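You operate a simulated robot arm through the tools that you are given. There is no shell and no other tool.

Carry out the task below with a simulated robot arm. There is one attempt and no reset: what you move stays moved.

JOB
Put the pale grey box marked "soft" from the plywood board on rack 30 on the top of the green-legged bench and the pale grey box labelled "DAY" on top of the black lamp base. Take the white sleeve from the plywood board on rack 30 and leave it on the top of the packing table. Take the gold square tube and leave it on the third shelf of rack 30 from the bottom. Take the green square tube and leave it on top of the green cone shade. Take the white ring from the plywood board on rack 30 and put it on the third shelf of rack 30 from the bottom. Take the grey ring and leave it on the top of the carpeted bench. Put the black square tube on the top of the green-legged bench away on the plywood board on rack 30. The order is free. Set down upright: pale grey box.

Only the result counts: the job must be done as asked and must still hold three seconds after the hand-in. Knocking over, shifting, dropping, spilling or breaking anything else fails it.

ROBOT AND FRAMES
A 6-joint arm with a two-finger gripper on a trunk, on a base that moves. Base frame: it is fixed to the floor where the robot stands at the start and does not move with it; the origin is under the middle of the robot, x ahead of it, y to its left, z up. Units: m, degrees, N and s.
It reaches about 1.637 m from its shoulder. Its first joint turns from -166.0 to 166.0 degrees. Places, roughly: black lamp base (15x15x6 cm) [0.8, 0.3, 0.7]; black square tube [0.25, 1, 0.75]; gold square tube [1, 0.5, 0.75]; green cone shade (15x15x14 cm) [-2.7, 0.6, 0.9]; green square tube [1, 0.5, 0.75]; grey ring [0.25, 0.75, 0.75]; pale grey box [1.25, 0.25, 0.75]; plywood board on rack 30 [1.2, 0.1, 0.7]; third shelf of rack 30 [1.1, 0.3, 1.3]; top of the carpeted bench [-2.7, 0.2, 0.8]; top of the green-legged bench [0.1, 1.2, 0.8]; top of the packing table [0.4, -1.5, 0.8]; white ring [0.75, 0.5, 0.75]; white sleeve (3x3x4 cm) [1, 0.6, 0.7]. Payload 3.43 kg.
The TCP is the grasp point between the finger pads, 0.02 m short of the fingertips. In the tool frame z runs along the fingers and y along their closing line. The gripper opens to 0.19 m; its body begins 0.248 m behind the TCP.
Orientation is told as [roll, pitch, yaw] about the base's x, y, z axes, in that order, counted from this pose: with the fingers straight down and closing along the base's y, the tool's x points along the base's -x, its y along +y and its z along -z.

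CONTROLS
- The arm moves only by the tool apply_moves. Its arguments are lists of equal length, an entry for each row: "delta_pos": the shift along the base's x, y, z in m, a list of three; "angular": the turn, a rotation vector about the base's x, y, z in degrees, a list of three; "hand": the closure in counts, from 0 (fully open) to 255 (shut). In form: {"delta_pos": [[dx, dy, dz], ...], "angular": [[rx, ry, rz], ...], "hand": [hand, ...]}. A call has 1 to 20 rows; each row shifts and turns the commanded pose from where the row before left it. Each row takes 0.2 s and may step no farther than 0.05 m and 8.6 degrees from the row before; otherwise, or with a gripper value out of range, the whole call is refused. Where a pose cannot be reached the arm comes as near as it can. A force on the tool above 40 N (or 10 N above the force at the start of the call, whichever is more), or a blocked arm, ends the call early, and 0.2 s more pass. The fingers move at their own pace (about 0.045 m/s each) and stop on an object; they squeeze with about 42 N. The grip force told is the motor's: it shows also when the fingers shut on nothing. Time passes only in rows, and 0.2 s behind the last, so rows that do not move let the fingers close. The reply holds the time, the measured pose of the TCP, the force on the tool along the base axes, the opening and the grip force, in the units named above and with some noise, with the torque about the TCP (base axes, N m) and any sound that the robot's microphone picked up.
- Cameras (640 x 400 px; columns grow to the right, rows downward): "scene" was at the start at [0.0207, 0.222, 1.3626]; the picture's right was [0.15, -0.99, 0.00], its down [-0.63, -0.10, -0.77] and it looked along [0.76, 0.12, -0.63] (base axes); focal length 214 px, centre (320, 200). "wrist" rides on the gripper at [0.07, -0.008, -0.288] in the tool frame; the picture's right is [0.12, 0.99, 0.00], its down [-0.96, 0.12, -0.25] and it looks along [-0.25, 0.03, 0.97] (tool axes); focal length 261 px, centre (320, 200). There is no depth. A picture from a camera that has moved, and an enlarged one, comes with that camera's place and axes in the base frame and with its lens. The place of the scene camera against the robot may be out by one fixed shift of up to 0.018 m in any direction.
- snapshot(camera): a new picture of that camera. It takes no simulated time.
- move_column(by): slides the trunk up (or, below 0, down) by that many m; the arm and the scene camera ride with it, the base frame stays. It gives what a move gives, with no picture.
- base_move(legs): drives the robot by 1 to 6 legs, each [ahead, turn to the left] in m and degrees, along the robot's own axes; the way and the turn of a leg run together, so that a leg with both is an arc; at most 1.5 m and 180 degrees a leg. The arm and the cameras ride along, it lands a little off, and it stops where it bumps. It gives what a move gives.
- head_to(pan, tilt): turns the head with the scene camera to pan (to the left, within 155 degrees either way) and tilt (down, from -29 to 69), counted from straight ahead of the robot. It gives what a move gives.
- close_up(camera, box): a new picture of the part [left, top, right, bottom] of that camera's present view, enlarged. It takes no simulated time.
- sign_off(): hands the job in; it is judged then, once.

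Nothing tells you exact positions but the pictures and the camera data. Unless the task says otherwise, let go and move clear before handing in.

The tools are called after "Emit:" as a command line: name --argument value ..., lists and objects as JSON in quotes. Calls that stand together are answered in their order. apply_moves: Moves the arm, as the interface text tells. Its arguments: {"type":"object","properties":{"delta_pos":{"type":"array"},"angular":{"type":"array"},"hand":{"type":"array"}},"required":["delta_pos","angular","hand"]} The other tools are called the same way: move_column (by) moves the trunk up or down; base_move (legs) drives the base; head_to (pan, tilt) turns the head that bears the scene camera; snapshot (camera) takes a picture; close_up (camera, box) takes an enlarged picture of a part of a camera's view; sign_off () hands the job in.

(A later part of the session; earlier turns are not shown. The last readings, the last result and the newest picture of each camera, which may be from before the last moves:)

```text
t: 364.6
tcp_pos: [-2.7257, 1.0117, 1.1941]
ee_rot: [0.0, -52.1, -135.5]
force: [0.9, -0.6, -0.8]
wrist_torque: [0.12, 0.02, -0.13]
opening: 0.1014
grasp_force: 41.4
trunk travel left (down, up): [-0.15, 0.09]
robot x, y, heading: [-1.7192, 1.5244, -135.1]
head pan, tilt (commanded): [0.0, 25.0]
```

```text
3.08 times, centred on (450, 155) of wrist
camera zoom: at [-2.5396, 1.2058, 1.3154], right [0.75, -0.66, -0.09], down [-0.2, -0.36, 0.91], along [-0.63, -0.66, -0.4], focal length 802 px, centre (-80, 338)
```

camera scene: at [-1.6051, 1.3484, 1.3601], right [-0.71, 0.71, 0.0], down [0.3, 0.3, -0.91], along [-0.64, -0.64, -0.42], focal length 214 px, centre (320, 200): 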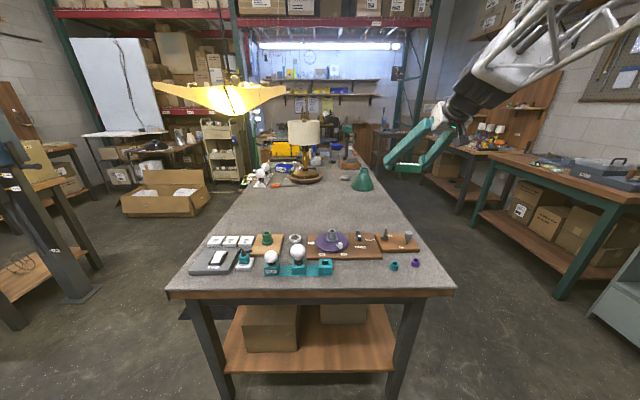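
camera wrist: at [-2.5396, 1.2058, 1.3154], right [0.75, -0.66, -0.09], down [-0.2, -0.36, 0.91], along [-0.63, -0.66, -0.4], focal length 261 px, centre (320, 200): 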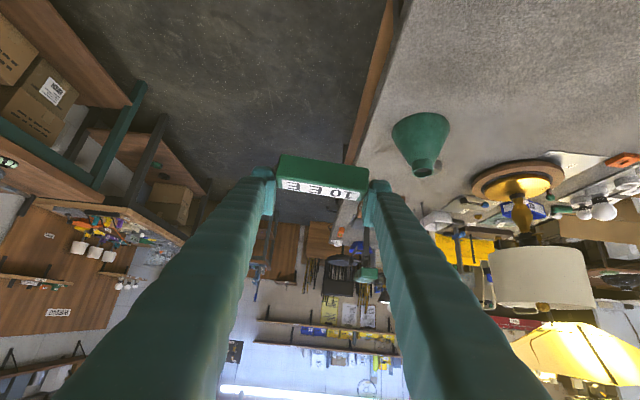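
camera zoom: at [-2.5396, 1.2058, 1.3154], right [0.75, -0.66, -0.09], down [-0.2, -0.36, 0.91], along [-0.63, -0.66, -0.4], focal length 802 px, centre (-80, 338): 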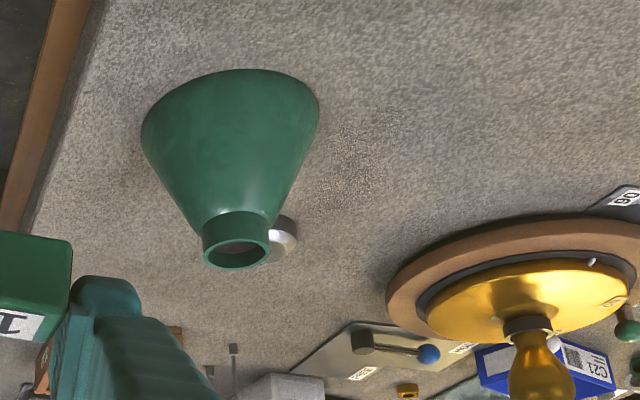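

Triangulated: the collar's rim is centred at (−2.750, 0.617) with its top at z≈0.959. Moving above it.

Emit:
apply_moves --delta_pos '[[-0.0027, -0.0439, -0.0149], [-0.0027, -0.0439, -0.0149], [-0.0027, -0.0439, -0.0149], [-0.0027, -0.0439, -0.0149], [-0.0027, -0.0439, -0.0149], [-0.0027, -0.0439, -0.0149], [-0.0027, -0.0439, -0.0149], [-0.0027, -0.0439, -0.0149], [-0.0027, -0.0436, -0.0149], [0, 0, 0]]' --angular '[[0, 0, 0], [0, 0, 0], [0, 0, 0], [0, 0, 0], [0, 0, 0], [0, 0, 0], [0, 0, 0], [0, 0, 0], [0, 0, 0], [0, 0, 0]]' --hand '[255, 255, 255, 255, 255, 255, 255, 255, 255, 255]'

Emit:
snapshot --camera "wrist"

Emit:
close_up --camera "wrist" --box '[240, 90, 400, 220]'

Emit:
close_up --camera "scene" --box '[280, 110, 460, 220]'

```text
t: 366.8
tcp_pos: [-2.7485, 0.6153, 1.0542]
ee_rot: [-0.1, -52.0, -135.4]
force: [-0.6, -0.6, -1.0]
wrist_torque: [-0.05, 0.06, 0.0]
opening: 0.1011
grasp_force: 41.8
trunk travel left (down, up): [-0.15, 0.09]
robot x, y, heading: [-1.7161, 1.5296, -135.0]
head pan, tilt (commanded): [0.0, 25.0]
```

```text
taken
camera wrist: at [-2.5623, 0.8103, 1.176], right [0.75, -0.66, -0.09], down [-0.2, -0.36, 0.91], along [-0.63, -0.66, -0.4], focal length 261 px, centre (320, 200)
```

wrist: 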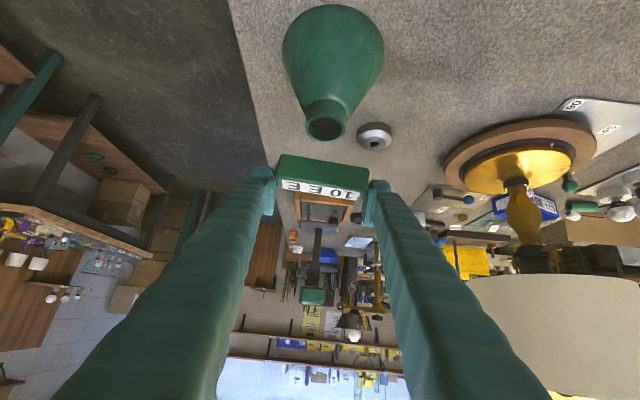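

```text
3.08 times, centred on (320, 155) of wrist
camera zoom: at [-2.5623, 0.8103, 1.176], right [0.75, -0.66, -0.09], down [-0.2, -0.36, 0.91], along [-0.63, -0.66, -0.4], focal length 802 px, centre (320, 338)
```

zoom: 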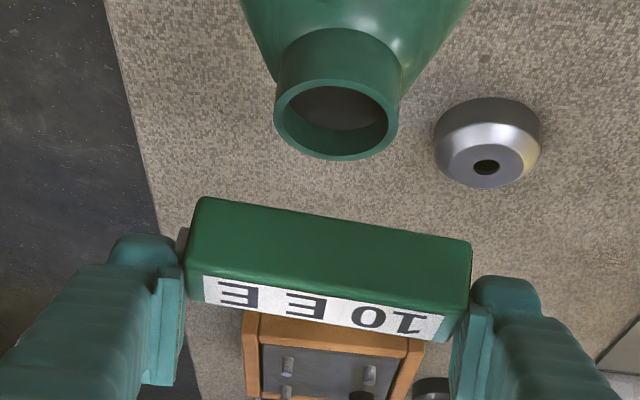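

```text
3.56 times, centred on (370, 165) of scene
camera zoom: at [-1.6055, 1.3482, 1.36], right [-0.71, 0.71, 0.0], down [0.3, 0.3, -0.91], along [-0.64, -0.64, -0.42], focal length 763 px, centre (142, 324)
```

zoom: 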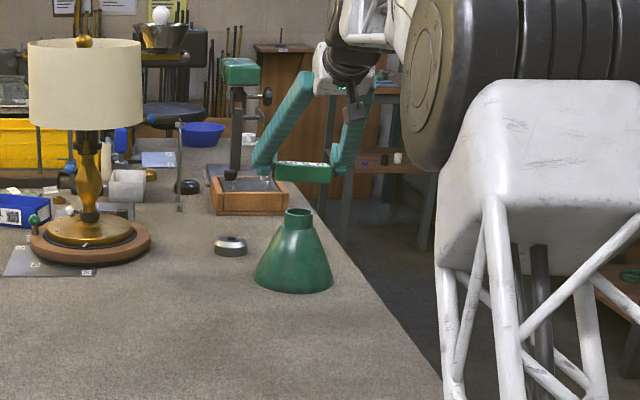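

The tube is centred over the collar (within ~5 mm). Lowering slowly.

Emit:
apply_moves --delta_pos '[[-0.004, 0.001, -0.02], [0, 0, -0.02], [0, 0, -0.008], [0, 0, 0]]' --angular '[[0, 0, 0], [0, 0, 0], [0, 0, 0], [0, 0, 0]]' --hand '[255, 255, 255, 255]'

Emit:
apply_moves --delta_pos '[[0, 0, -0.002], [0, 0, -0.002], [0, 0, 0]]' --angular '[[0, 0, 0], [0, 0, 0], [0, 0, 0]]' --hand '[255, 255, 255]'

Emit:
close_up --camera "scene" --box '[330, 140, 420, 200]'

Emit:
close_up --camera "wrist" --box '[240, 90, 400, 220]'

```text
t: 367.8
tcp_pos: [-2.7524, 0.6172, 1.0094]
ee_rot: [-0.1, -52.0, -135.5]
force: [0.8, 0.0, -1.8]
wrist_torque: [-0.04, 0.01, 0.0]
opening: 0.1014
grasp_force: 41.7
trunk travel left (down, up): [-0.15, 0.09]
robot x, y, heading: [-1.7186, 1.5275, -134.9]
head pan, tilt (commanded): [0.0, 25.0]
```

```text
t: 368.6
tcp_pos: [-2.7535, 0.617, 1.0068]
ee_rot: [0.0, -52.0, -135.4]
force: [-0.4, 0.0, 0.1]
wrist_torque: [-0.02, 0.02, 0.05]
opening: 0.1012
grasp_force: 41.9
trunk travel left (down, up): [-0.15, 0.09]
robot x, y, heading: [-1.7209, 1.5274, -135.1]
head pan, tilt (commanded): [0.0, 25.0]
```

```text
6.67 times, centred on (375, 170) of scene
camera zoom: at [-1.6053, 1.3484, 1.36], right [-0.71, 0.71, 0.0], down [0.3, 0.3, -0.91], along [-0.64, -0.64, -0.42], focal length 1430 px, centre (-47, 400)
```

zoom: 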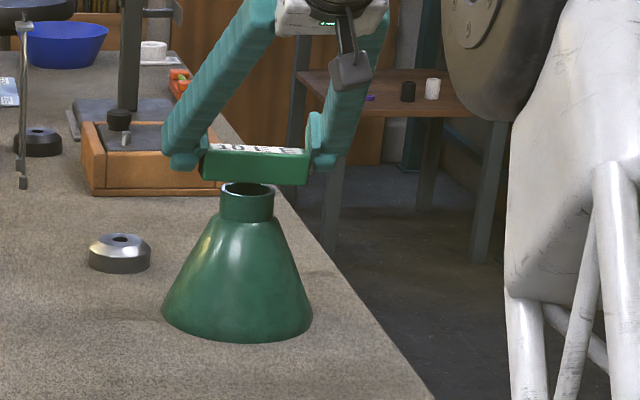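

```text
3.08 times, centred on (320, 155) of wrist
camera zoom: at [-2.5676, 0.8126, 1.1276], right [0.75, -0.66, -0.09], down [-0.2, -0.36, 0.91], along [-0.63, -0.66, -0.4], focal length 802 px, centre (320, 338)
```

zoom: 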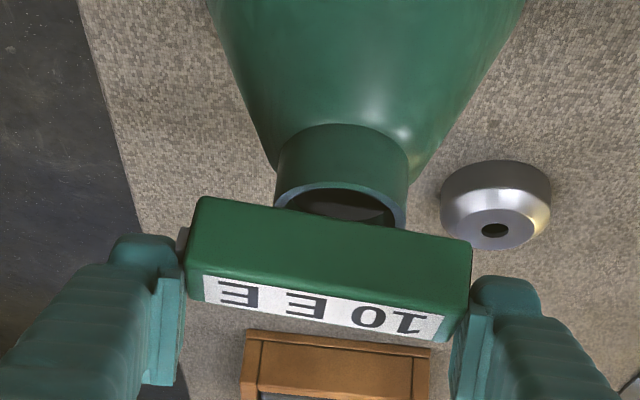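

Emit:
apply_moves --delta_pos '[[0, 0, -0.003], [0, 0, -0.003], [0, 0, 0]]' --angular '[[0, 0, 0], [0, 0, 0], [0, 0, 0]]' --hand '[255, 255, 255]'

Emit:
apply_moves --delta_pos '[[0, 0, -0.002], [0, 0, -0.002], [0, 0, 0]]' --angular '[[0, 0, 0], [0, 0, 0], [0, 0, 0]]' --hand '[255, 255, 255]'

```text
t: 369.4
tcp_pos: [-2.7529, 0.6171, 1.001]
ee_rot: [0.1, -51.9, -135.5]
force: [0.5, -0.4, -0.9]
wrist_torque: [-0.01, 0.03, 0.03]
opening: 0.1009
grasp_force: 42.1
trunk travel left (down, up): [-0.15, 0.09]
robot x, y, heading: [-1.7215, 1.5297, -134.9]
head pan, tilt (commanded): [0.0, 25.0]
```

```text
t: 370.2
tcp_pos: [-2.7524, 0.6173, 0.9966]
ee_rot: [-0.1, -52.1, -135.5]
force: [-1.6, 0.3, 5.1]
wrist_torque: [0.11, 0.15, 0.02]
opening: 0.1015
grasp_force: 41.9
trunk travel left (down, up): [-0.15, 0.09]
robot x, y, heading: [-1.7207, 1.5249, -135.1]
head pan, tilt (commanded): [0.0, 25.0]
```

Contact (5 N). One more millimetre, then open slowly.

Emit:
apply_moves --delta_pos '[[0, 0, -0.001], [0, 0, 0], [0, 0, 0], [0, 0, 0], [0, 0, 0], [0, 0, 0], [0, 0, 0]]' --angular '[[0, 0, 0], [0, 0, 0], [0, 0, 0], [0, 0, 0], [0, 0, 0], [0, 0, 0], [0, 0, 0]]' --hand '[255, 118, 114, 110, 104, 96, 90]'

Emit:
close_up --camera "scene" --box '[330, 140, 420, 200]'

Emit:
close_up --camera "wrist" --box '[240, 90, 400, 220]'

```text
t: 371.8
tcp_pos: [-2.7532, 0.6177, 0.9946]
ee_rot: [-0.1, -52.1, -135.4]
force: [0.0, -0.3, -0.6]
wrist_torque: [-0.01, 0.0, -0.01]
opening: 0.1229
grasp_force: 0.1
trunk travel left (down, up): [-0.15, 0.09]
robot x, y, heading: [-1.7164, 1.5252, -135.1]
head pan, tilt (commanded): [0.0, 25.0]
```

```text
6.67 times, centred on (375, 170) of scene
camera zoom: at [-1.6053, 1.3484, 1.36], right [-0.71, 0.71, 0.0], down [0.3, 0.3, -0.91], along [-0.64, -0.64, -0.42], focal length 1430 px, centre (-47, 400)
```

zoom: 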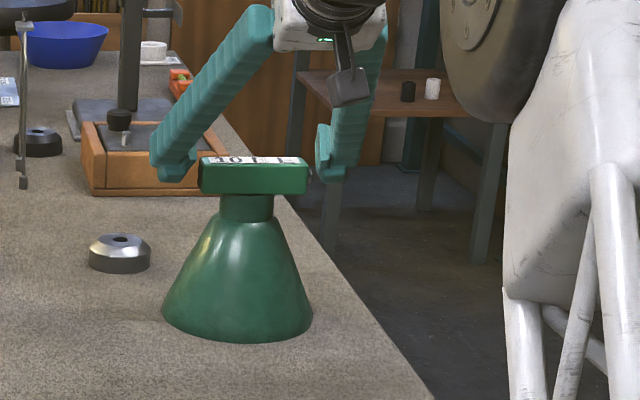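

```text
3.08 times, centred on (320, 155) of wrist
camera zoom: at [-2.5673, 0.8123, 1.1156], right [0.75, -0.66, -0.09], down [-0.2, -0.36, 0.91], along [-0.63, -0.66, -0.4], focal length 802 px, centre (320, 338)
```

zoom: 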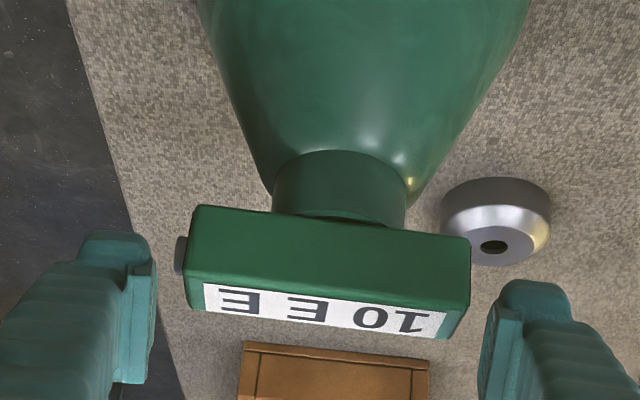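

The green tube rests level on the collar. Opening wider and lifting clear.

Emit:
apply_moves --delta_pos '[[0, 0, 0], [0, 0, 0], [0, 0, 0], [0, 0, 0.01], [0, 0, 0.03], [0, 0, 0.04], [0.02, 0.02, 0.03], [0.033, 0.033, 0], [0.033, 0.033, 0]]' --angular '[[0, 0, 0], [0, 0, 0], [0, 0, 0], [0, 0, 0], [0, 0, 0], [0, 0, 0], [0, 0, 0], [0, 0, 0], [0, 0, 0]]' --hand '[70, 50, 40, 40, 40, 40, 40, 40, 40]'

Emit:
snapshot --camera "wrist"

Emit:
close_up --camera "scene" --box '[300, 120, 440, 210]'

```text
t: 373.8
tcp_pos: [-2.669, 0.7066, 1.1052]
ee_rot: [0.0, -52.0, -135.4]
force: [-0.6, -0.4, -1.4]
wrist_torque: [-0.08, 0.08, -0.01]
opening: 0.1601
grasp_force: 0.1
trunk travel left (down, up): [-0.15, 0.09]
robot x, y, heading: [-1.719, 1.528, -134.9]
head pan, tilt (commanded): [0.0, 25.0]
```

```text
taken
camera wrist: at [-2.4834, 0.8999, 1.2263], right [0.75, -0.66, -0.09], down [-0.2, -0.36, 0.91], along [-0.63, -0.66, -0.4], focal length 261 px, centre (320, 200)
```

wrist: 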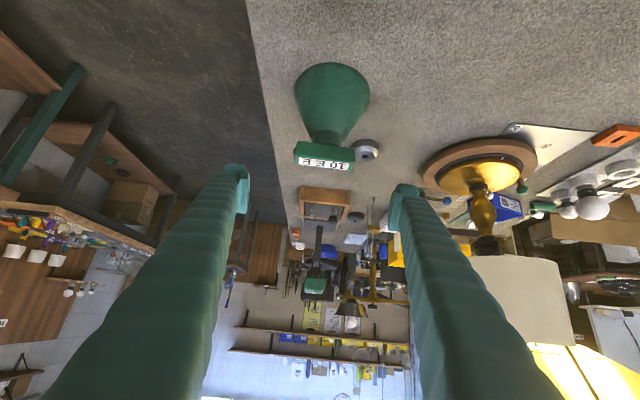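

```text
4.44 times, centred on (370, 165) of scene
camera zoom: at [-1.6057, 1.3479, 1.3601], right [-0.71, 0.71, 0.0], down [0.3, 0.3, -0.91], along [-0.64, -0.64, -0.42], focal length 953 px, centre (98, 356)
```

zoom: 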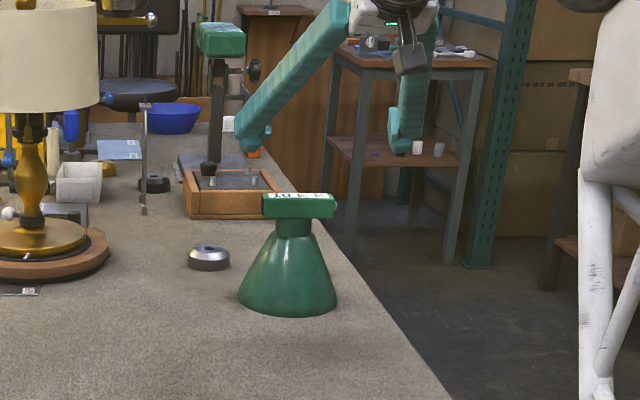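

The green tube is on the cone shade. Last item: the grey ring on the green-legged bench. Retracting the arm high and driving back.

Emit:
apply_moves --delta_pos '[[0.033, 0.0335, 0.01], [0.033, 0.0335, 0.01], [0.033, 0.0335, 0.01], [0.033, 0.0335, 0.01], [0.033, 0.0335, 0.01], [0.033, 0.0335, 0], [0.033, 0.0335, 0], [0.033, 0.0335, 0]]' --angular '[[0, 0, 0], [0, 0, 0], [0, 0, 0], [0, 0, 0], [0, 0, 0], [0, 0, 0], [0, 0, 0], [0, 0, 0]]' --hand '[127, 127, 127, 127, 127, 127, 127, 127]'

Emit:
base_move --legs '[[0, 90]]'

Emit:
head_to --pan 0 --tilt 20

Emit:
snapshot --camera "scene"

```text
t: 375.6
tcp_pos: [-2.4016, 0.9706, 1.152]
ee_rot: [0.0, -51.9, -135.5]
force: [-1.2, -0.1, -0.6]
wrist_torque: [-0.01, 0.03, 0.01]
opening: 0.0958
grasp_force: 0.0
trunk travel left (down, up): [-0.15, 0.09]
robot x, y, heading: [-1.7179, 1.5281, -135.1]
head pan, tilt (commanded): [0.0, 25.0]
```

```text
t: 380.0
tcp_pos: [-1.1767, 0.834, 1.1531]
ee_rot: [0.0, -52.0, -46.6]
force: [0.8, -0.8, 1.0]
wrist_torque: [0.01, -0.01, 0.01]
opening: 0.0954
grasp_force: 0.0
trunk travel left (down, up): [-0.15, 0.09]
robot x, y, heading: [-1.7161, 1.5291, -46.1]
head pan, tilt (commanded): [0.0, 25.0]
```

```text
t: 380.6
tcp_pos: [-1.1755, 0.8348, 1.1547]
ee_rot: [0.1, -52.0, -46.6]
force: [-0.1, -0.4, 0.1]
wrist_torque: [-0.01, -0.04, 0.02]
opening: 0.0954
grasp_force: 0.1
trunk travel left (down, up): [-0.15, 0.09]
robot x, y, heading: [-1.7259, 1.5269, -45.8]
head pan, tilt (commanded): [0.0, 20.0]
```

```text
taken
camera scene: at [-1.5569, 1.6259, 1.3681], right [-0.72, -0.69, 0.0], down [-0.24, 0.25, -0.94], along [0.65, -0.68, -0.34], focal length 214 px, centre (320, 200)
```

scene: 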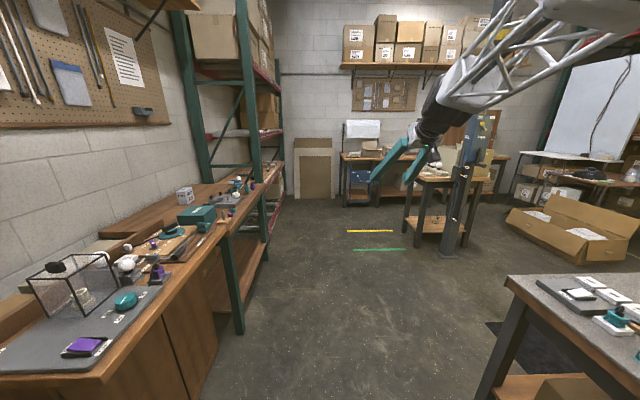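

The way back is clear. Driving to the green-legged bench and turning to face it.

Emit:
base_move --legs '[[0.95, 0], [0.9, 0]]'

Emit:
base_move --legs '[[0, 91]]'

Emit:
head_to --pan 0 --tilt 35

Emit:
snapshot --camera "scene"

Emit:
snapshot --camera "wrist"

```text
t: 389.9
tcp_pos: [0.1183, -0.4759, 1.1539]
ee_rot: [0.0, -52.1, -46.4]
force: [0.0, -0.4, 0.3]
wrist_torque: [0.01, -0.01, 0.0]
opening: 0.0954
grasp_force: 0.2
trunk travel left (down, up): [-0.15, 0.09]
robot x, y, heading: [-0.4253, 0.2168, -46.2]
head pan, tilt (commanded): [0.0, 20.0]
```

```text
t: 393.1
tcp_pos: [0.437, 0.3888, 1.1543]
ee_rot: [-0.5, -52.1, 17.2]
force: [5.6, -26.5, -1.4]
wrist_torque: [-0.13, 0.0, -0.05]
opening: 0.0802
grasp_force: 0.0
trunk travel left (down, up): [-0.15, 0.09]
robot x, y, heading: [-0.4278, 0.2155, 16.9]
head pan, tilt (commanded): [0.0, 20.0]
stopped in leg 1: the force on the tool passed its limit at 64 N (the readings are from after the stop); the commanded pose is now the measured one
```

```text
t: 393.8
tcp_pos: [0.4371, 0.39, 1.1551]
ee_rot: [-0.5, -52.1, 17.3]
force: [7.1, -33.8, -0.4]
wrist_torque: [0.0, 0.0, -0.09]
opening: 0.0761
grasp_force: 0.0
trunk travel left (down, up): [-0.15, 0.09]
robot x, y, heading: [-0.4255, 0.2181, 17.2]
head pan, tilt (commanded): [0.0, 35.0]
```

```text
taken
camera scene: at [-0.4609, 0.3968, 1.3446], right [0.3, -0.96, 0.0], down [-0.55, -0.17, -0.82], along [0.78, 0.24, -0.57], focal length 214 px, centre (320, 200)
```

scene: 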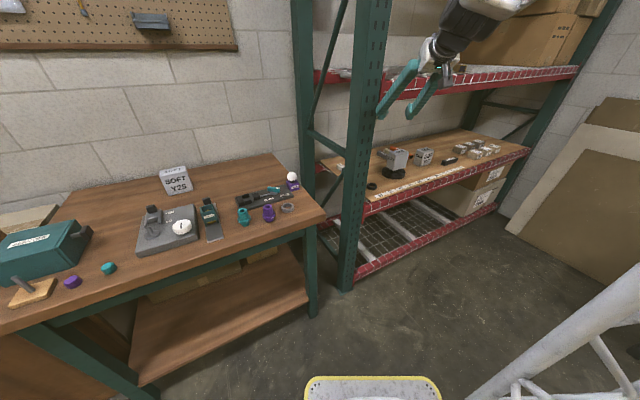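

```text
taken
camera wrist: at [0.1804, 0.3036, 1.2756], right [-0.36, 0.93, -0.1], down [0.34, 0.23, 0.91], along [0.87, 0.29, -0.4], focal length 261 px, centre (320, 200)
```

wrist: 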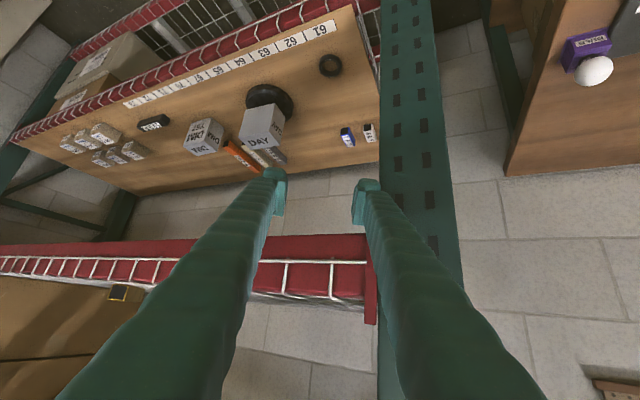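

The turn swept the finger against the rack's left post (stopped by the force limit). I'll back off by turning right again, then check that nothing moved.

Emit:
base_move --legs '[[0, -20]]'

Emit:
snapshot --camera "wrist"

Emit:
snapshot --camera "scene"

```text
t: 395.4
tcp_pos: [0.4444, 0.0828, 1.1549]
ee_rot: [-0.5, -52.2, -2.8]
force: [-0.5, -0.4, 0.0]
wrist_torque: [0.02, 0.0, 0.03]
opening: 0.0952
grasp_force: 0.1
trunk travel left (down, up): [-0.15, 0.09]
robot x, y, heading: [-0.4253, 0.2155, -3.1]
head pan, tilt (commanded): [0.0, 35.0]
```

```text
taken
camera wrist: at [0.1736, 0.0901, 1.2756], right [-0.02, 0.99, -0.1], down [0.4, 0.1, 0.91], along [0.92, -0.02, -0.4], focal length 261 px, centre (320, 200)
```

wrist: 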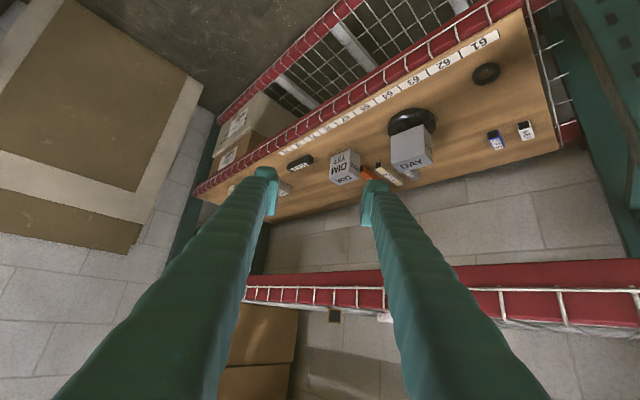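

```text
taken
camera scene: at [-0.3917, 0.3972, 1.3443], right [-0.05, -1.0, 0.0], down [-0.57, 0.03, -0.82], along [0.82, -0.04, -0.57], focal length 214 px, centre (320, 200)
```

scene: 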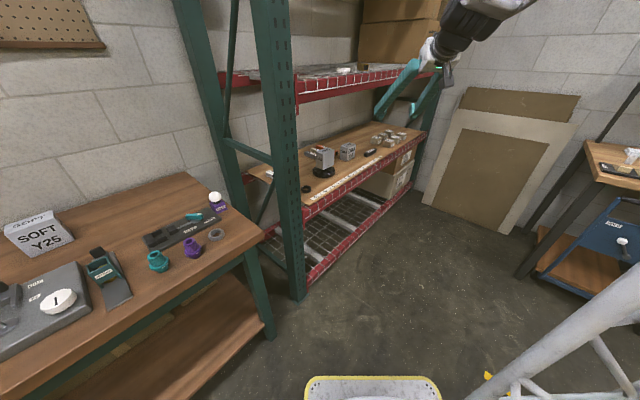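

Nothing appears disturbed. Backing up away from the rack, then turning to the bench with more clearance.

Emit:
base_move --legs '[[-0.3, 0], [0, 48]]'

Emit:
snapshot --camera "scene"

Emit:
snapshot --camera "wrist"

```text
t: 399.7
tcp_pos: [-0.0554, 0.7893, 1.1547]
ee_rot: [-0.5, -52.1, 45.2]
force: [-1.1, -0.7, 0.5]
wrist_torque: [0.03, -0.01, -0.02]
opening: 0.0955
grasp_force: 0.0
trunk travel left (down, up): [-0.15, 0.09]
robot x, y, heading: [-0.7367, 0.2309, 45.1]
head pan, tilt (commanded): [0.0, 35.0]
```

```text
taken
camera scene: at [-0.8604, 0.3757, 1.3443], right [0.71, -0.7, 0.0], down [-0.4, -0.41, -0.82], along [0.58, 0.58, -0.57], focal length 214 px, centre (320, 200)
```

scene: 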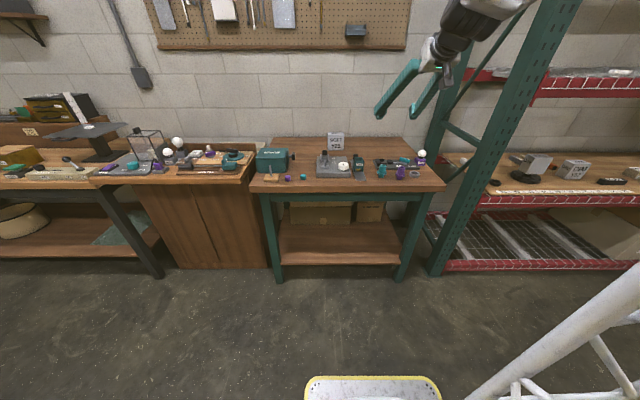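

```text
taken
camera wrist: at [-0.242, 0.594, 1.2756], right [-0.75, 0.65, -0.1], down [0.2, 0.36, 0.91], along [0.63, 0.66, -0.4], focal length 261 px, centre (320, 200)
```

wrist: 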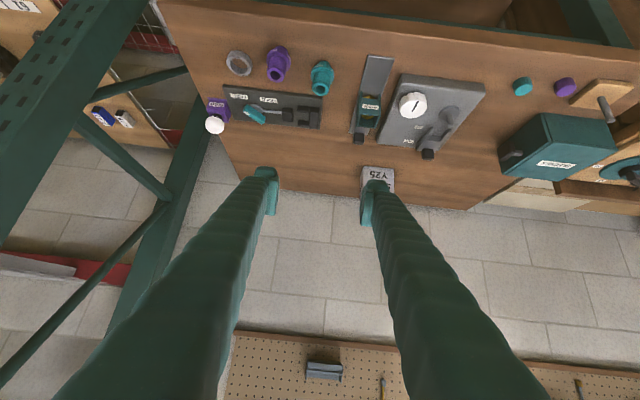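

I'm facing the bench; the grey ring is at about (0.164, 0.745), next to a purple cup and the black tray. I'll move closer to see the gaps.

Emit:
apply_moves --delta_pos '[[0.035, -0.03, -0.01], [0.035, -0.03, -0.01], [0.02, -0.02, -0.03], [0.01, -0.01, -0.04]]' --angular '[[0, 0, 0], [0, 0, 0], [0, 0, 0], [0, 0, 0]]' --hand '[127, 127, 127, 127]'

Emit:
snapshot --camera "wrist"

Emit:
close_up --camera "wrist" --box '[240, 80, 440, 200]'

Emit:
close_up --camera "scene" --box '[370, 140, 450, 190]'

```text
t: 400.7
tcp_pos: [0.0459, 0.7016, 1.0649]
ee_rot: [-0.6, -52.1, 45.4]
force: [-0.4, 0.5, -0.8]
wrist_torque: [-0.04, -0.05, -0.06]
opening: 0.0952
grasp_force: 0.0
trunk travel left (down, up): [-0.15, 0.09]
robot x, y, heading: [-0.738, 0.233, 45.2]
head pan, tilt (commanded): [0.0, 35.0]
```

```text
taken
camera wrist: at [-0.1422, 0.5044, 1.1857], right [-0.75, 0.65, -0.1], down [0.19, 0.36, 0.91], along [0.63, 0.66, -0.4], focal length 261 px, centre (320, 200)
```

wrist: 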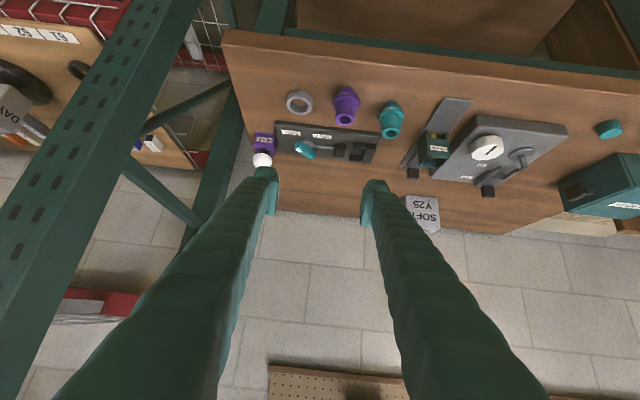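

```text
3.20 times, centred on (340, 140) of wrist
camera zoom: at [-0.1422, 0.5044, 1.1857], right [-0.75, 0.65, -0.1], down [0.19, 0.36, 0.91], along [0.63, 0.66, -0.4], focal length 834 px, centre (256, 392)
```

zoom: 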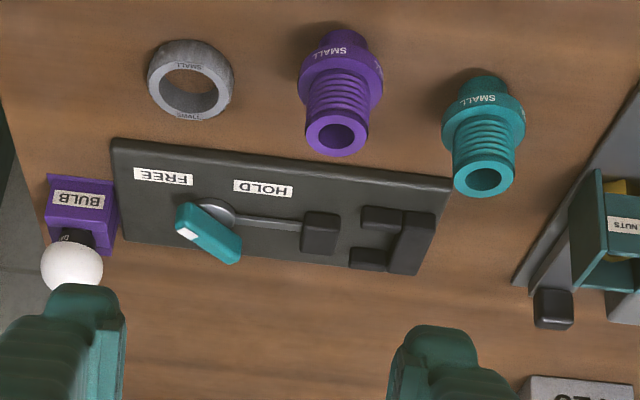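

```text
8.00 times, centred on (410, 165) of scene
camera zoom: at [-0.8607, 0.3756, 1.3443], right [0.71, -0.7, 0.0], down [-0.4, -0.41, -0.82], along [0.58, 0.58, -0.57], focal length 1716 px, centre (-400, 480)
```

zoom: 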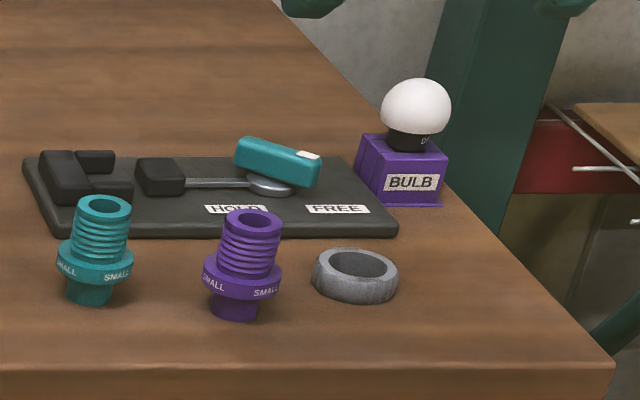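

The ring (5.1 cm) sits 9 cm from the purple cup and ~6 cm from the tray, so I'll close along a line that keeps the fingers clear: tool azimuth 58°, tilt 62°, opening 6 cm. Lowering the trunk and reorienting first.

Emit:
apply_moves --delta_pos '[[0, 0, 0.04], [0, 0, 0.04]]' --angular '[[0, 0, 0], [0, 0, 0]]' --hand '[174, 174]'

Emit:
move_column --by -0.15

Emit:
apply_moves --delta_pos '[[0.01, -0.008, 0], [0.01, -0.008, 0], [0.01, -0.009, 0], [0.01, -0.009, 0]]' --angular '[[0, 0, 6.3], [0, 0, 6.3], [4.24, -2.65, 0], [4.24, -2.65, 0]]' --hand '[174, 174, 174, 174]'

Emit:
snapshot --camera "wrist"

Emit:
close_up --camera "wrist" --box '[240, 100, 420, 220]'

```text
t: 401.3
tcp_pos: [0.0466, 0.6987, 1.1428]
ee_rot: [-0.4, -52.0, 45.1]
force: [0.7, 0.3, -0.1]
wrist_torque: [0.02, -0.02, 0.01]
opening: 0.0603
grasp_force: 0.0
trunk travel left (down, up): [-0.15, 0.09]
robot x, y, heading: [-0.733, 0.2292, 45.4]
head pan, tilt (commanded): [0.0, 35.0]
```

```text
t: 403.1
tcp_pos: [0.0458, 0.6985, 0.9923]
ee_rot: [-0.5, -52.1, 45.2]
force: [-0.4, 0.3, 0.1]
wrist_torque: [-0.01, -0.04, -0.03]
opening: 0.0603
grasp_force: 0.0
trunk travel left (down, up): [0.0, 0.24]
robot x, y, heading: [-0.7387, 0.231, 44.7]
head pan, tilt (commanded): [0.0, 35.0]
```

```text
t: 404.1
tcp_pos: [0.0854, 0.6645, 0.9933]
ee_rot: [-0.4, -62.1, 57.9]
force: [-0.1, 0.7, 0.0]
wrist_torque: [-0.03, -0.01, -0.06]
opening: 0.0601
grasp_force: 0.0
trunk travel left (down, up): [0.0, 0.24]
robot x, y, heading: [-0.7313, 0.2303, 45.1]
head pan, tilt (commanded): [0.0, 35.0]
```

```text
taken
camera wrist: at [-0.0626, 0.4178, 1.0642], right [-0.87, 0.49, -0.11], down [0.02, 0.26, 0.97], along [0.5, 0.83, -0.24], focal length 261 px, centre (320, 200)
```

wrist: 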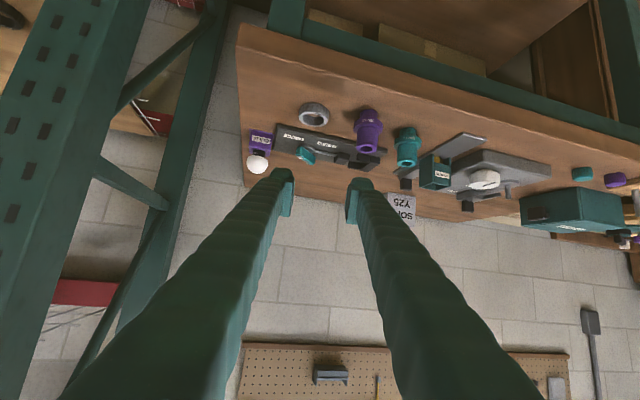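

```text
3.33 times, centred on (330, 160) of wrist
camera zoom: at [-0.0626, 0.4178, 1.0642], right [-0.87, 0.49, -0.11], down [0.02, 0.26, 0.97], along [0.5, 0.83, -0.24], focal length 869 px, centre (287, 333)
```

zoom: 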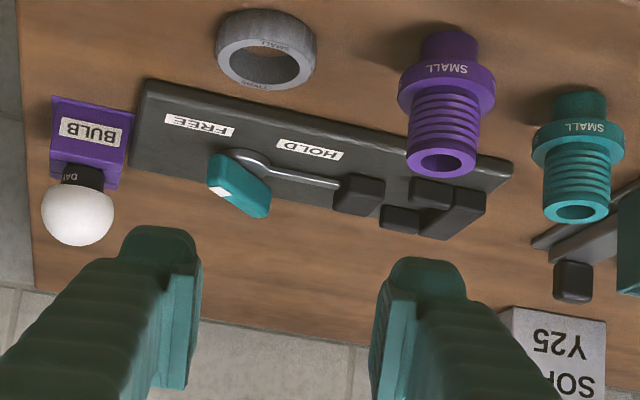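

Emit:
apply_moves --delta_pos '[[0.0087, -0.0079, -0.04], [0.0087, -0.0079, -0.04], [0.0213, 0.0339, -0.021], [0.0213, 0.0339, -0.021], [0, 0, 0]]' --angular '[[0, 0, 0], [0, 0, 0], [0, 0, 0], [0, 0, 0], [0, 0, 0]]' --hand '[174, 174, 174, 174, 174]'

Emit:
close_up --camera "wrist" --box '[230, 100, 410, 220]'

```text
t: 405.3
tcp_pos: [0.1459, 0.7171, 0.8727]
ee_rot: [-0.4, -62.1, 57.8]
force: [0.1, 0.6, -1.2]
wrist_torque: [-0.01, -0.03, 0.05]
opening: 0.0607
grasp_force: 0.0
trunk travel left (down, up): [0.0, 0.24]
robot x, y, heading: [-0.7363, 0.2327, 45.1]
head pan, tilt (commanded): [0.0, 35.0]
```

```text
3.33 times, centred on (320, 160) of wrist
camera zoom: at [-0.003, 0.4707, 0.9447], right [-0.87, 0.49, -0.11], down [0.02, 0.26, 0.97], along [0.5, 0.83, -0.24], focal length 869 px, centre (320, 333)
```

zoom: 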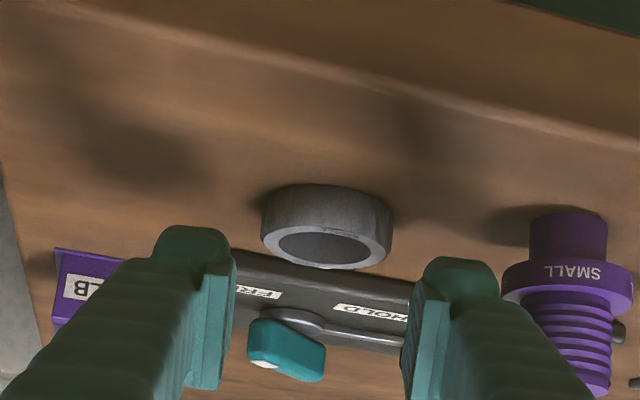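

Emit:
apply_moves --delta_pos '[[0.0104, 0.0167, -0.0118], [0.0103, 0.0166, -0.0118], [0, 0, 0]]' --angular '[[0, 0, 0], [0, 0, 0], [0, 0, 0]]' --hand '[174, 174, 174]'

Emit:
close_up --camera "wrist" --box '[230, 100, 410, 220]'

Emit:
close_up --camera "scene" --box '[360, 120, 460, 190]'

```text
t: 406.1
tcp_pos: [0.167, 0.7493, 0.8483]
ee_rot: [-0.5, -62.2, 57.8]
force: [-0.3, 0.0, 0.5]
wrist_torque: [-0.01, -0.02, 0.01]
opening: 0.0607
grasp_force: 0.0
trunk travel left (down, up): [0.0, 0.24]
robot x, y, heading: [-0.7318, 0.2313, 45.2]
head pan, tilt (commanded): [0.0, 35.0]
```

```text
3.33 times, centred on (320, 160) of wrist
camera zoom: at [0.0179, 0.5038, 0.9204], right [-0.87, 0.49, -0.11], down [0.02, 0.26, 0.97], along [0.5, 0.83, -0.24], focal length 869 px, centre (320, 333)
```

zoom: 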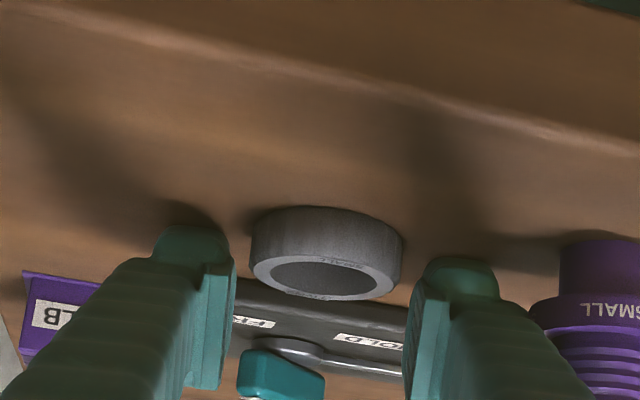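

```text
5.71 times, centred on (410, 155) of scene
camera zoom: at [-0.8603, 0.3756, 1.1943], right [0.71, -0.7, 0.0], down [-0.4, -0.41, -0.82], along [0.58, 0.58, -0.57], focal length 1226 px, centre (-194, 457)
```

zoom: 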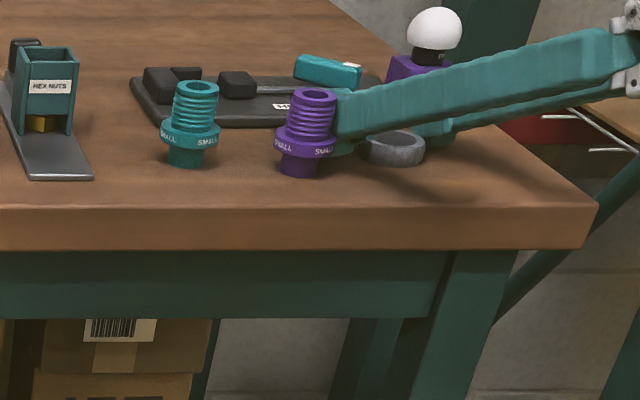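

Emit:
apply_moves --delta_pos '[[0.0021, 0.0034, 0], [0, 0, -0.002], [0, 0, 0], [0, 0, 0], [0, 0, 0], [0, 0, 0], [0, 0, 0]]' --angular '[[0, 0, 0], [0, 0, 0], [0, 0, 0], [0, 0, 0], [0, 0, 0], [0, 0, 0], [0, 0, 0]]' --hand '[174, 174, 180, 255, 255, 255, 255]'

Emit:
close_up --camera "wrist" --box '[230, 100, 410, 220]'

```text
t: 407.7
tcp_pos: [0.1689, 0.7533, 0.8475]
ee_rot: [-0.5, -62.0, 57.9]
force: [-1.7, 4.5, 8.1]
wrist_torque: [-0.02, 0.07, 0.0]
opening: 0.0421
grasp_force: 41.9
trunk travel left (down, up): [0.0, 0.24]
robot x, y, heading: [-0.737, 0.2326, 45.0]
head pan, tilt (commanded): [0.0, 35.0]
```

```text
3.33 times, centred on (320, 160) of wrist
camera zoom: at [0.0199, 0.5072, 0.9182], right [-0.87, 0.49, -0.11], down [0.02, 0.26, 0.97], along [0.5, 0.83, -0.24], focal length 869 px, centre (320, 333)
```

zoom: 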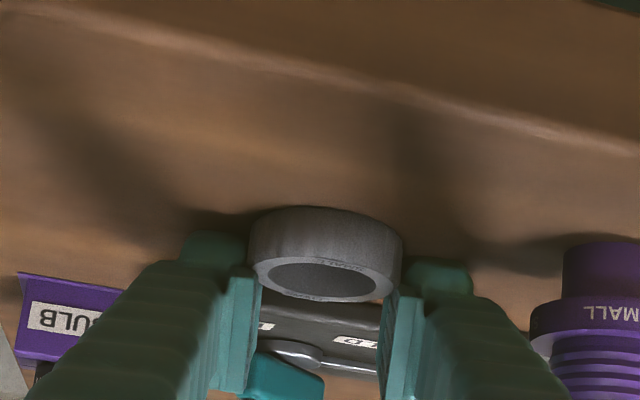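

The grip opening (4.2 cm) is smaller than the ring's ~5 cm diameter, so I may be off its centre line. I'll reopen, shift back 1 cm and regrip.

Emit:
apply_moves --delta_pos '[[0, 0, 0], [0, 0, 0], [-0.0053, -0.0085, 0.0005], [0, 0, 0], [0, 0, 0], [0, 0, 0], [0, 0, 0], [0, 0, 0]]' --angular '[[0, 0, 0], [0, 0, 0], [0, 0, 0], [0, 0, 0], [0, 0, 0], [0, 0, 0], [0, 0, 0], [0, 0, 0]]' --hand '[176, 176, 176, 176, 255, 255, 255, 255]'

Emit:
close_up --camera "wrist" --box '[230, 100, 410, 220]'

```text
t: 409.5
tcp_pos: [0.1631, 0.7433, 0.8466]
ee_rot: [-0.6, -62.2, 57.8]
force: [-1.1, -3.8, 13.3]
wrist_torque: [-0.03, 0.29, 0.12]
opening: 0.0451
grasp_force: 42.0
trunk travel left (down, up): [0.0, 0.24]
robot x, y, heading: [-0.734, 0.2316, 45.3]
head pan, tilt (commanded): [0.0, 35.0]
```

```text
3.33 times, centred on (320, 160) of wrist
camera zoom: at [0.0144, 0.4967, 0.9181], right [-0.87, 0.49, -0.11], down [0.02, 0.26, 0.97], along [0.5, 0.83, -0.24], focal length 869 px, centre (320, 333)
```

zoom: 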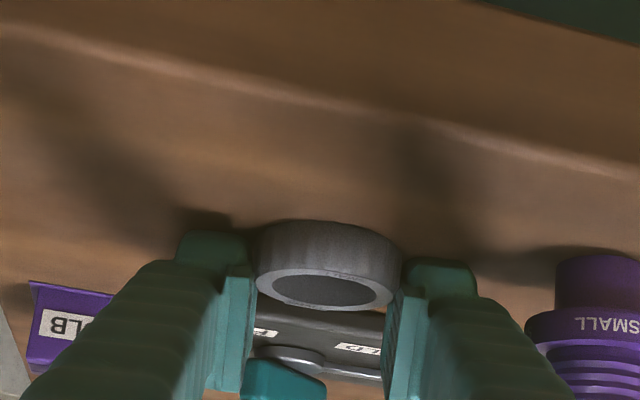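

Better (4.5 cm). One more small shift back.

Emit:
apply_moves --delta_pos '[[0, 0, 0.001], [0, 0, 0], [-0.0032, -0.0051, 0.0], [0, 0, 0], [0, 0, 0], [0, 0, 0], [0, 0, 0], [0, 0, 0]]' --angular '[[0, 0, 0], [0, 0, 0], [0, 0, 0], [0, 0, 0], [0, 0, 0], [0, 0, 0], [0, 0, 0], [0, 0, 0]]' --hand '[176, 176, 176, 176, 255, 255, 255, 255]'

Emit:
close_up --camera "wrist" --box '[230, 100, 410, 220]'

```text
t: 411.3
tcp_pos: [0.1604, 0.7398, 0.8455]
ee_rot: [-0.5, -62.2, 57.8]
force: [0.1, 0.1, 1.9]
wrist_torque: [0.02, 0.05, 0.02]
opening: 0.0453
grasp_force: 42.4
trunk travel left (down, up): [0.0, 0.24]
robot x, y, heading: [-0.7351, 0.2285, 45.4]
head pan, tilt (commanded): [0.0, 35.0]
```

```text
3.33 times, centred on (320, 160) of wrist
camera zoom: at [0.0117, 0.4931, 0.9184], right [-0.87, 0.49, -0.11], down [0.02, 0.26, 0.97], along [0.5, 0.83, -0.24], focal length 869 px, centre (320, 333)
```

zoom: 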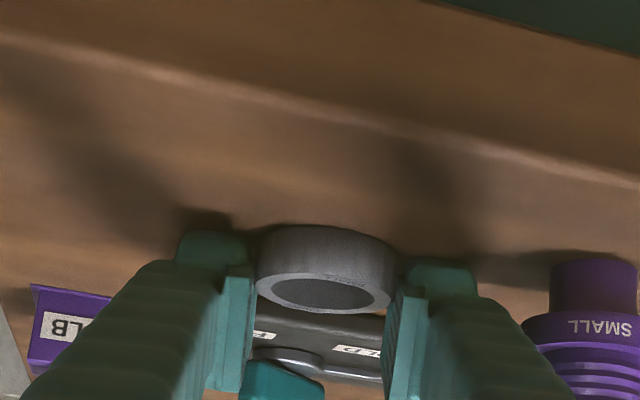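

The opening plateaus at 4.5 cm – that's the true diameter, well centred. Lifting the ring.

Emit:
apply_moves --delta_pos '[[0, 0, 0.008], [0, 0, 0.015], [0, 0, 0.03], [0, 0, 0.04], [0, 0, 0.04], [0, 0, 0.03]]' --angular '[[0, 0, 0], [0, 0, 0], [0, 0, 0], [0, 0, 0], [0, 0, 0], [0, 0, 0]]' --hand '[255, 255, 255, 255, 255, 255]'

Emit:
snapshot --camera "wrist"

Emit:
close_up --camera "scene" --box '[220, 90, 460, 200]'

```text
t: 412.7
tcp_pos: [0.163, 0.7401, 1.0108]
ee_rot: [-0.5, -62.1, 57.8]
force: [0.2, 0.2, 0.2]
wrist_torque: [0.09, 0.0, 0.06]
opening: 0.0451
grasp_force: 42.5
trunk travel left (down, up): [0.0, 0.24]
robot x, y, heading: [-0.7374, 0.2337, 44.9]
head pan, tilt (commanded): [0.0, 35.0]
```

```text
taken
camera wrist: at [0.0142, 0.4935, 1.0832], right [-0.87, 0.49, -0.11], down [0.03, 0.26, 0.97], along [0.5, 0.83, -0.24], focal length 261 px, centre (320, 200)
```

wrist: 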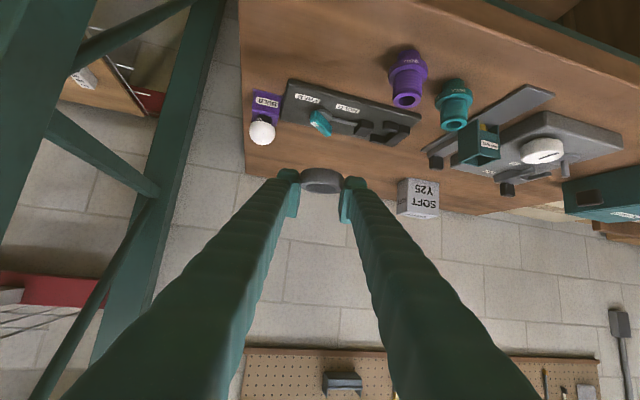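

```text
2.67 times, centred on (340, 145) of scene
camera zoom: at [-0.8601, 0.3757, 1.1943], right [0.71, -0.7, 0.0], down [-0.4, -0.41, -0.82], along [0.58, 0.58, -0.57], focal length 572 px, centre (267, 347)
```

zoom: 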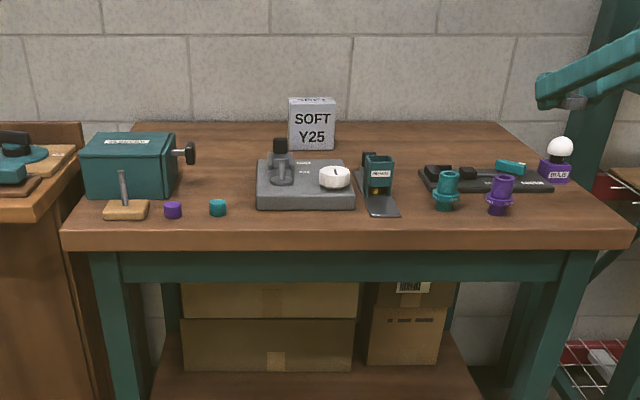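

Ring in hand and the bench is undisturbed. Centering the arm in front, raising it, and driving to the carpeted bench again, staying away from the rack post.

Emit:
apply_moves --delta_pos '[[-0.0445, 0.002, 0.01], [-0.0445, 0.002, 0.01], [-0.0445, 0.002, 0.01], [-0.0445, 0.002, 0.01], [-0.0445, 0.002, 0.01], [-0.0445, 0.002, 0.0]]' --angular '[[0, 0, -2.1], [0, 0, -2.1], [0, 0, -2.1], [0, 0, -2.1], [0, 0, -2.1], [0, 0, -2.1]]' --hand '[255, 255, 255, 255, 255, 255]'

Emit:
move_column --by 0.15

Emit:
base_move --legs '[[0, 80], [1.2, 0]]'

Emit:
head_to --pan 10 --tilt 25

Emit:
snapshot --camera "scene"

```text
t: 414.1
tcp_pos: [-0.108, 0.7525, 1.0609]
ee_rot: [-0.7, -62.1, 45.4]
force: [0.7, 0.4, -1.0]
wrist_torque: [0.08, 0.0, 0.05]
opening: 0.045
grasp_force: 41.8
trunk travel left (down, up): [0.0, 0.24]
robot x, y, heading: [-0.7359, 0.2305, 45.1]
head pan, tilt (commanded): [0.0, 35.0]
```

```text
t: 415.8
tcp_pos: [-0.1092, 0.7527, 1.213]
ee_rot: [-0.5, -62.1, 45.3]
force: [1.0, 0.9, -0.6]
wrist_torque: [-0.01, -0.01, -0.02]
opening: 0.0447
grasp_force: 42.2
trunk travel left (down, up): [-0.15, 0.09]
robot x, y, heading: [-0.7363, 0.2289, 45.0]
head pan, tilt (commanded): [0.0, 35.0]
```

```text
t: 425.6
tcp_pos: [-1.8668, 1.9075, 1.2114]
ee_rot: [-0.5, -62.1, 126.4]
force: [-0.8, 0.3, -0.1]
wrist_torque: [-0.01, -0.02, 0.01]
opening: 0.0436
grasp_force: 42.3
trunk travel left (down, up): [-0.15, 0.09]
robot x, y, heading: [-1.4453, 1.2097, 126.4]
head pan, tilt (commanded): [0.0, 35.0]
```

```text
t: 426.3
tcp_pos: [-1.8659, 1.9074, 1.2115]
ee_rot: [-0.5, -62.0, 126.3]
force: [0.3, 0.0, 0.1]
wrist_torque: [-0.02, -0.02, 0.01]
opening: 0.0434
grasp_force: 42.2
trunk travel left (down, up): [-0.15, 0.09]
robot x, y, heading: [-1.4457, 1.2086, 126.4]
head pan, tilt (commanded): [10.0, 25.0]
```

```text
taken
camera scene: at [-1.6423, 1.0908, 1.36], right [0.69, 0.72, 0.0], down [0.31, -0.29, -0.91], along [-0.66, 0.62, -0.42], focal length 214 px, centre (320, 200)
```

scene: 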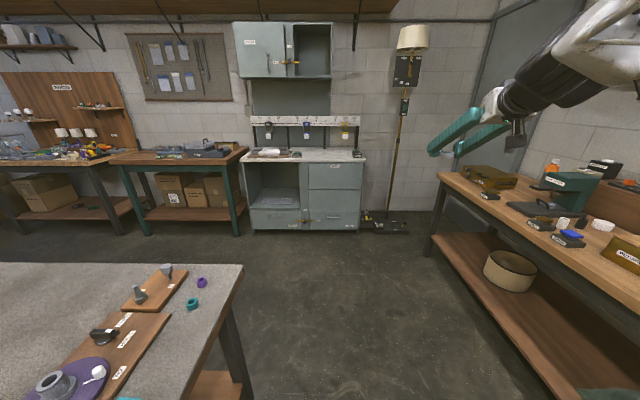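

Emit:
close_up --camera "wrist" --box '[260, 130, 380, 230]'

```text
4.00 times, centred on (320, 180) of wrist
camera zoom: at [-1.6925, 1.6801, 1.2841], right [-0.77, -0.63, -0.11], down [-0.23, 0.12, 0.97], along [-0.59, 0.77, -0.24], focal length 1043 px, centre (320, 280)
```

zoom: 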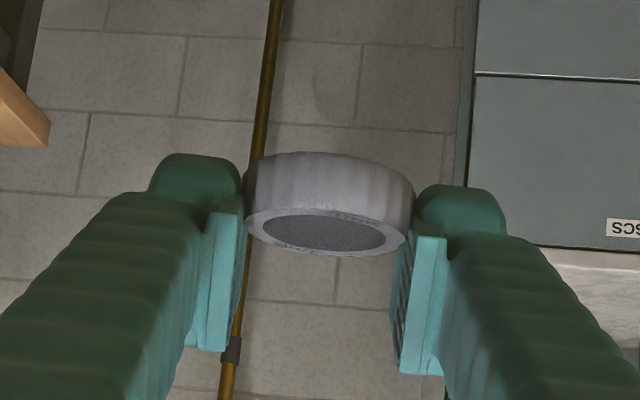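

The ring is creeping slightly in the grip, so I'll place it promptly: turning left here to face the carpeted bench.

Emit:
base_move --legs '[[0, 98]]'

Emit:
snapshot --camera "wrist"

Emit:
snapshot --camera "scene"

```text
t: 431.1
tcp_pos: [-2.0792, 0.6939, 1.2121]
ee_rot: [-0.5, -62.1, -135.4]
force: [-0.5, -0.2, -0.5]
wrist_torque: [0.03, -0.01, 0.0]
opening: 0.0433
grasp_force: 41.6
trunk travel left (down, up): [-0.15, 0.09]
robot x, y, heading: [-1.4476, 1.2074, -135.6]
head pan, tilt (commanded): [10.0, 25.0]
```

```text
taken
camera wrist: at [-1.8802, 0.8994, 1.2841], right [0.73, -0.67, -0.11], down [-0.08, -0.25, 0.97], along [-0.68, -0.7, -0.24], focal length 261 px, centre (320, 200)
```

wrist: 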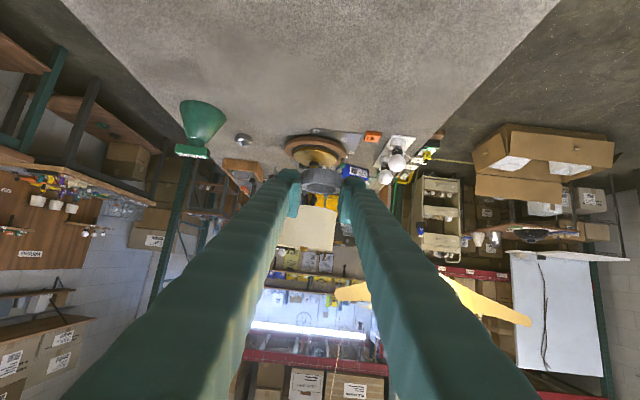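

```text
taken
camera scene: at [-1.3224, 1.0191, 1.36], right [-0.82, 0.58, 0.0], down [0.24, 0.34, -0.91], along [-0.52, -0.74, -0.42], focal length 214 px, centre (320, 200)
```

scene: 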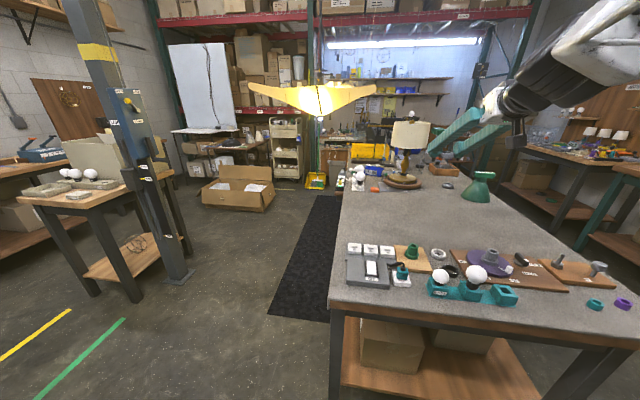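

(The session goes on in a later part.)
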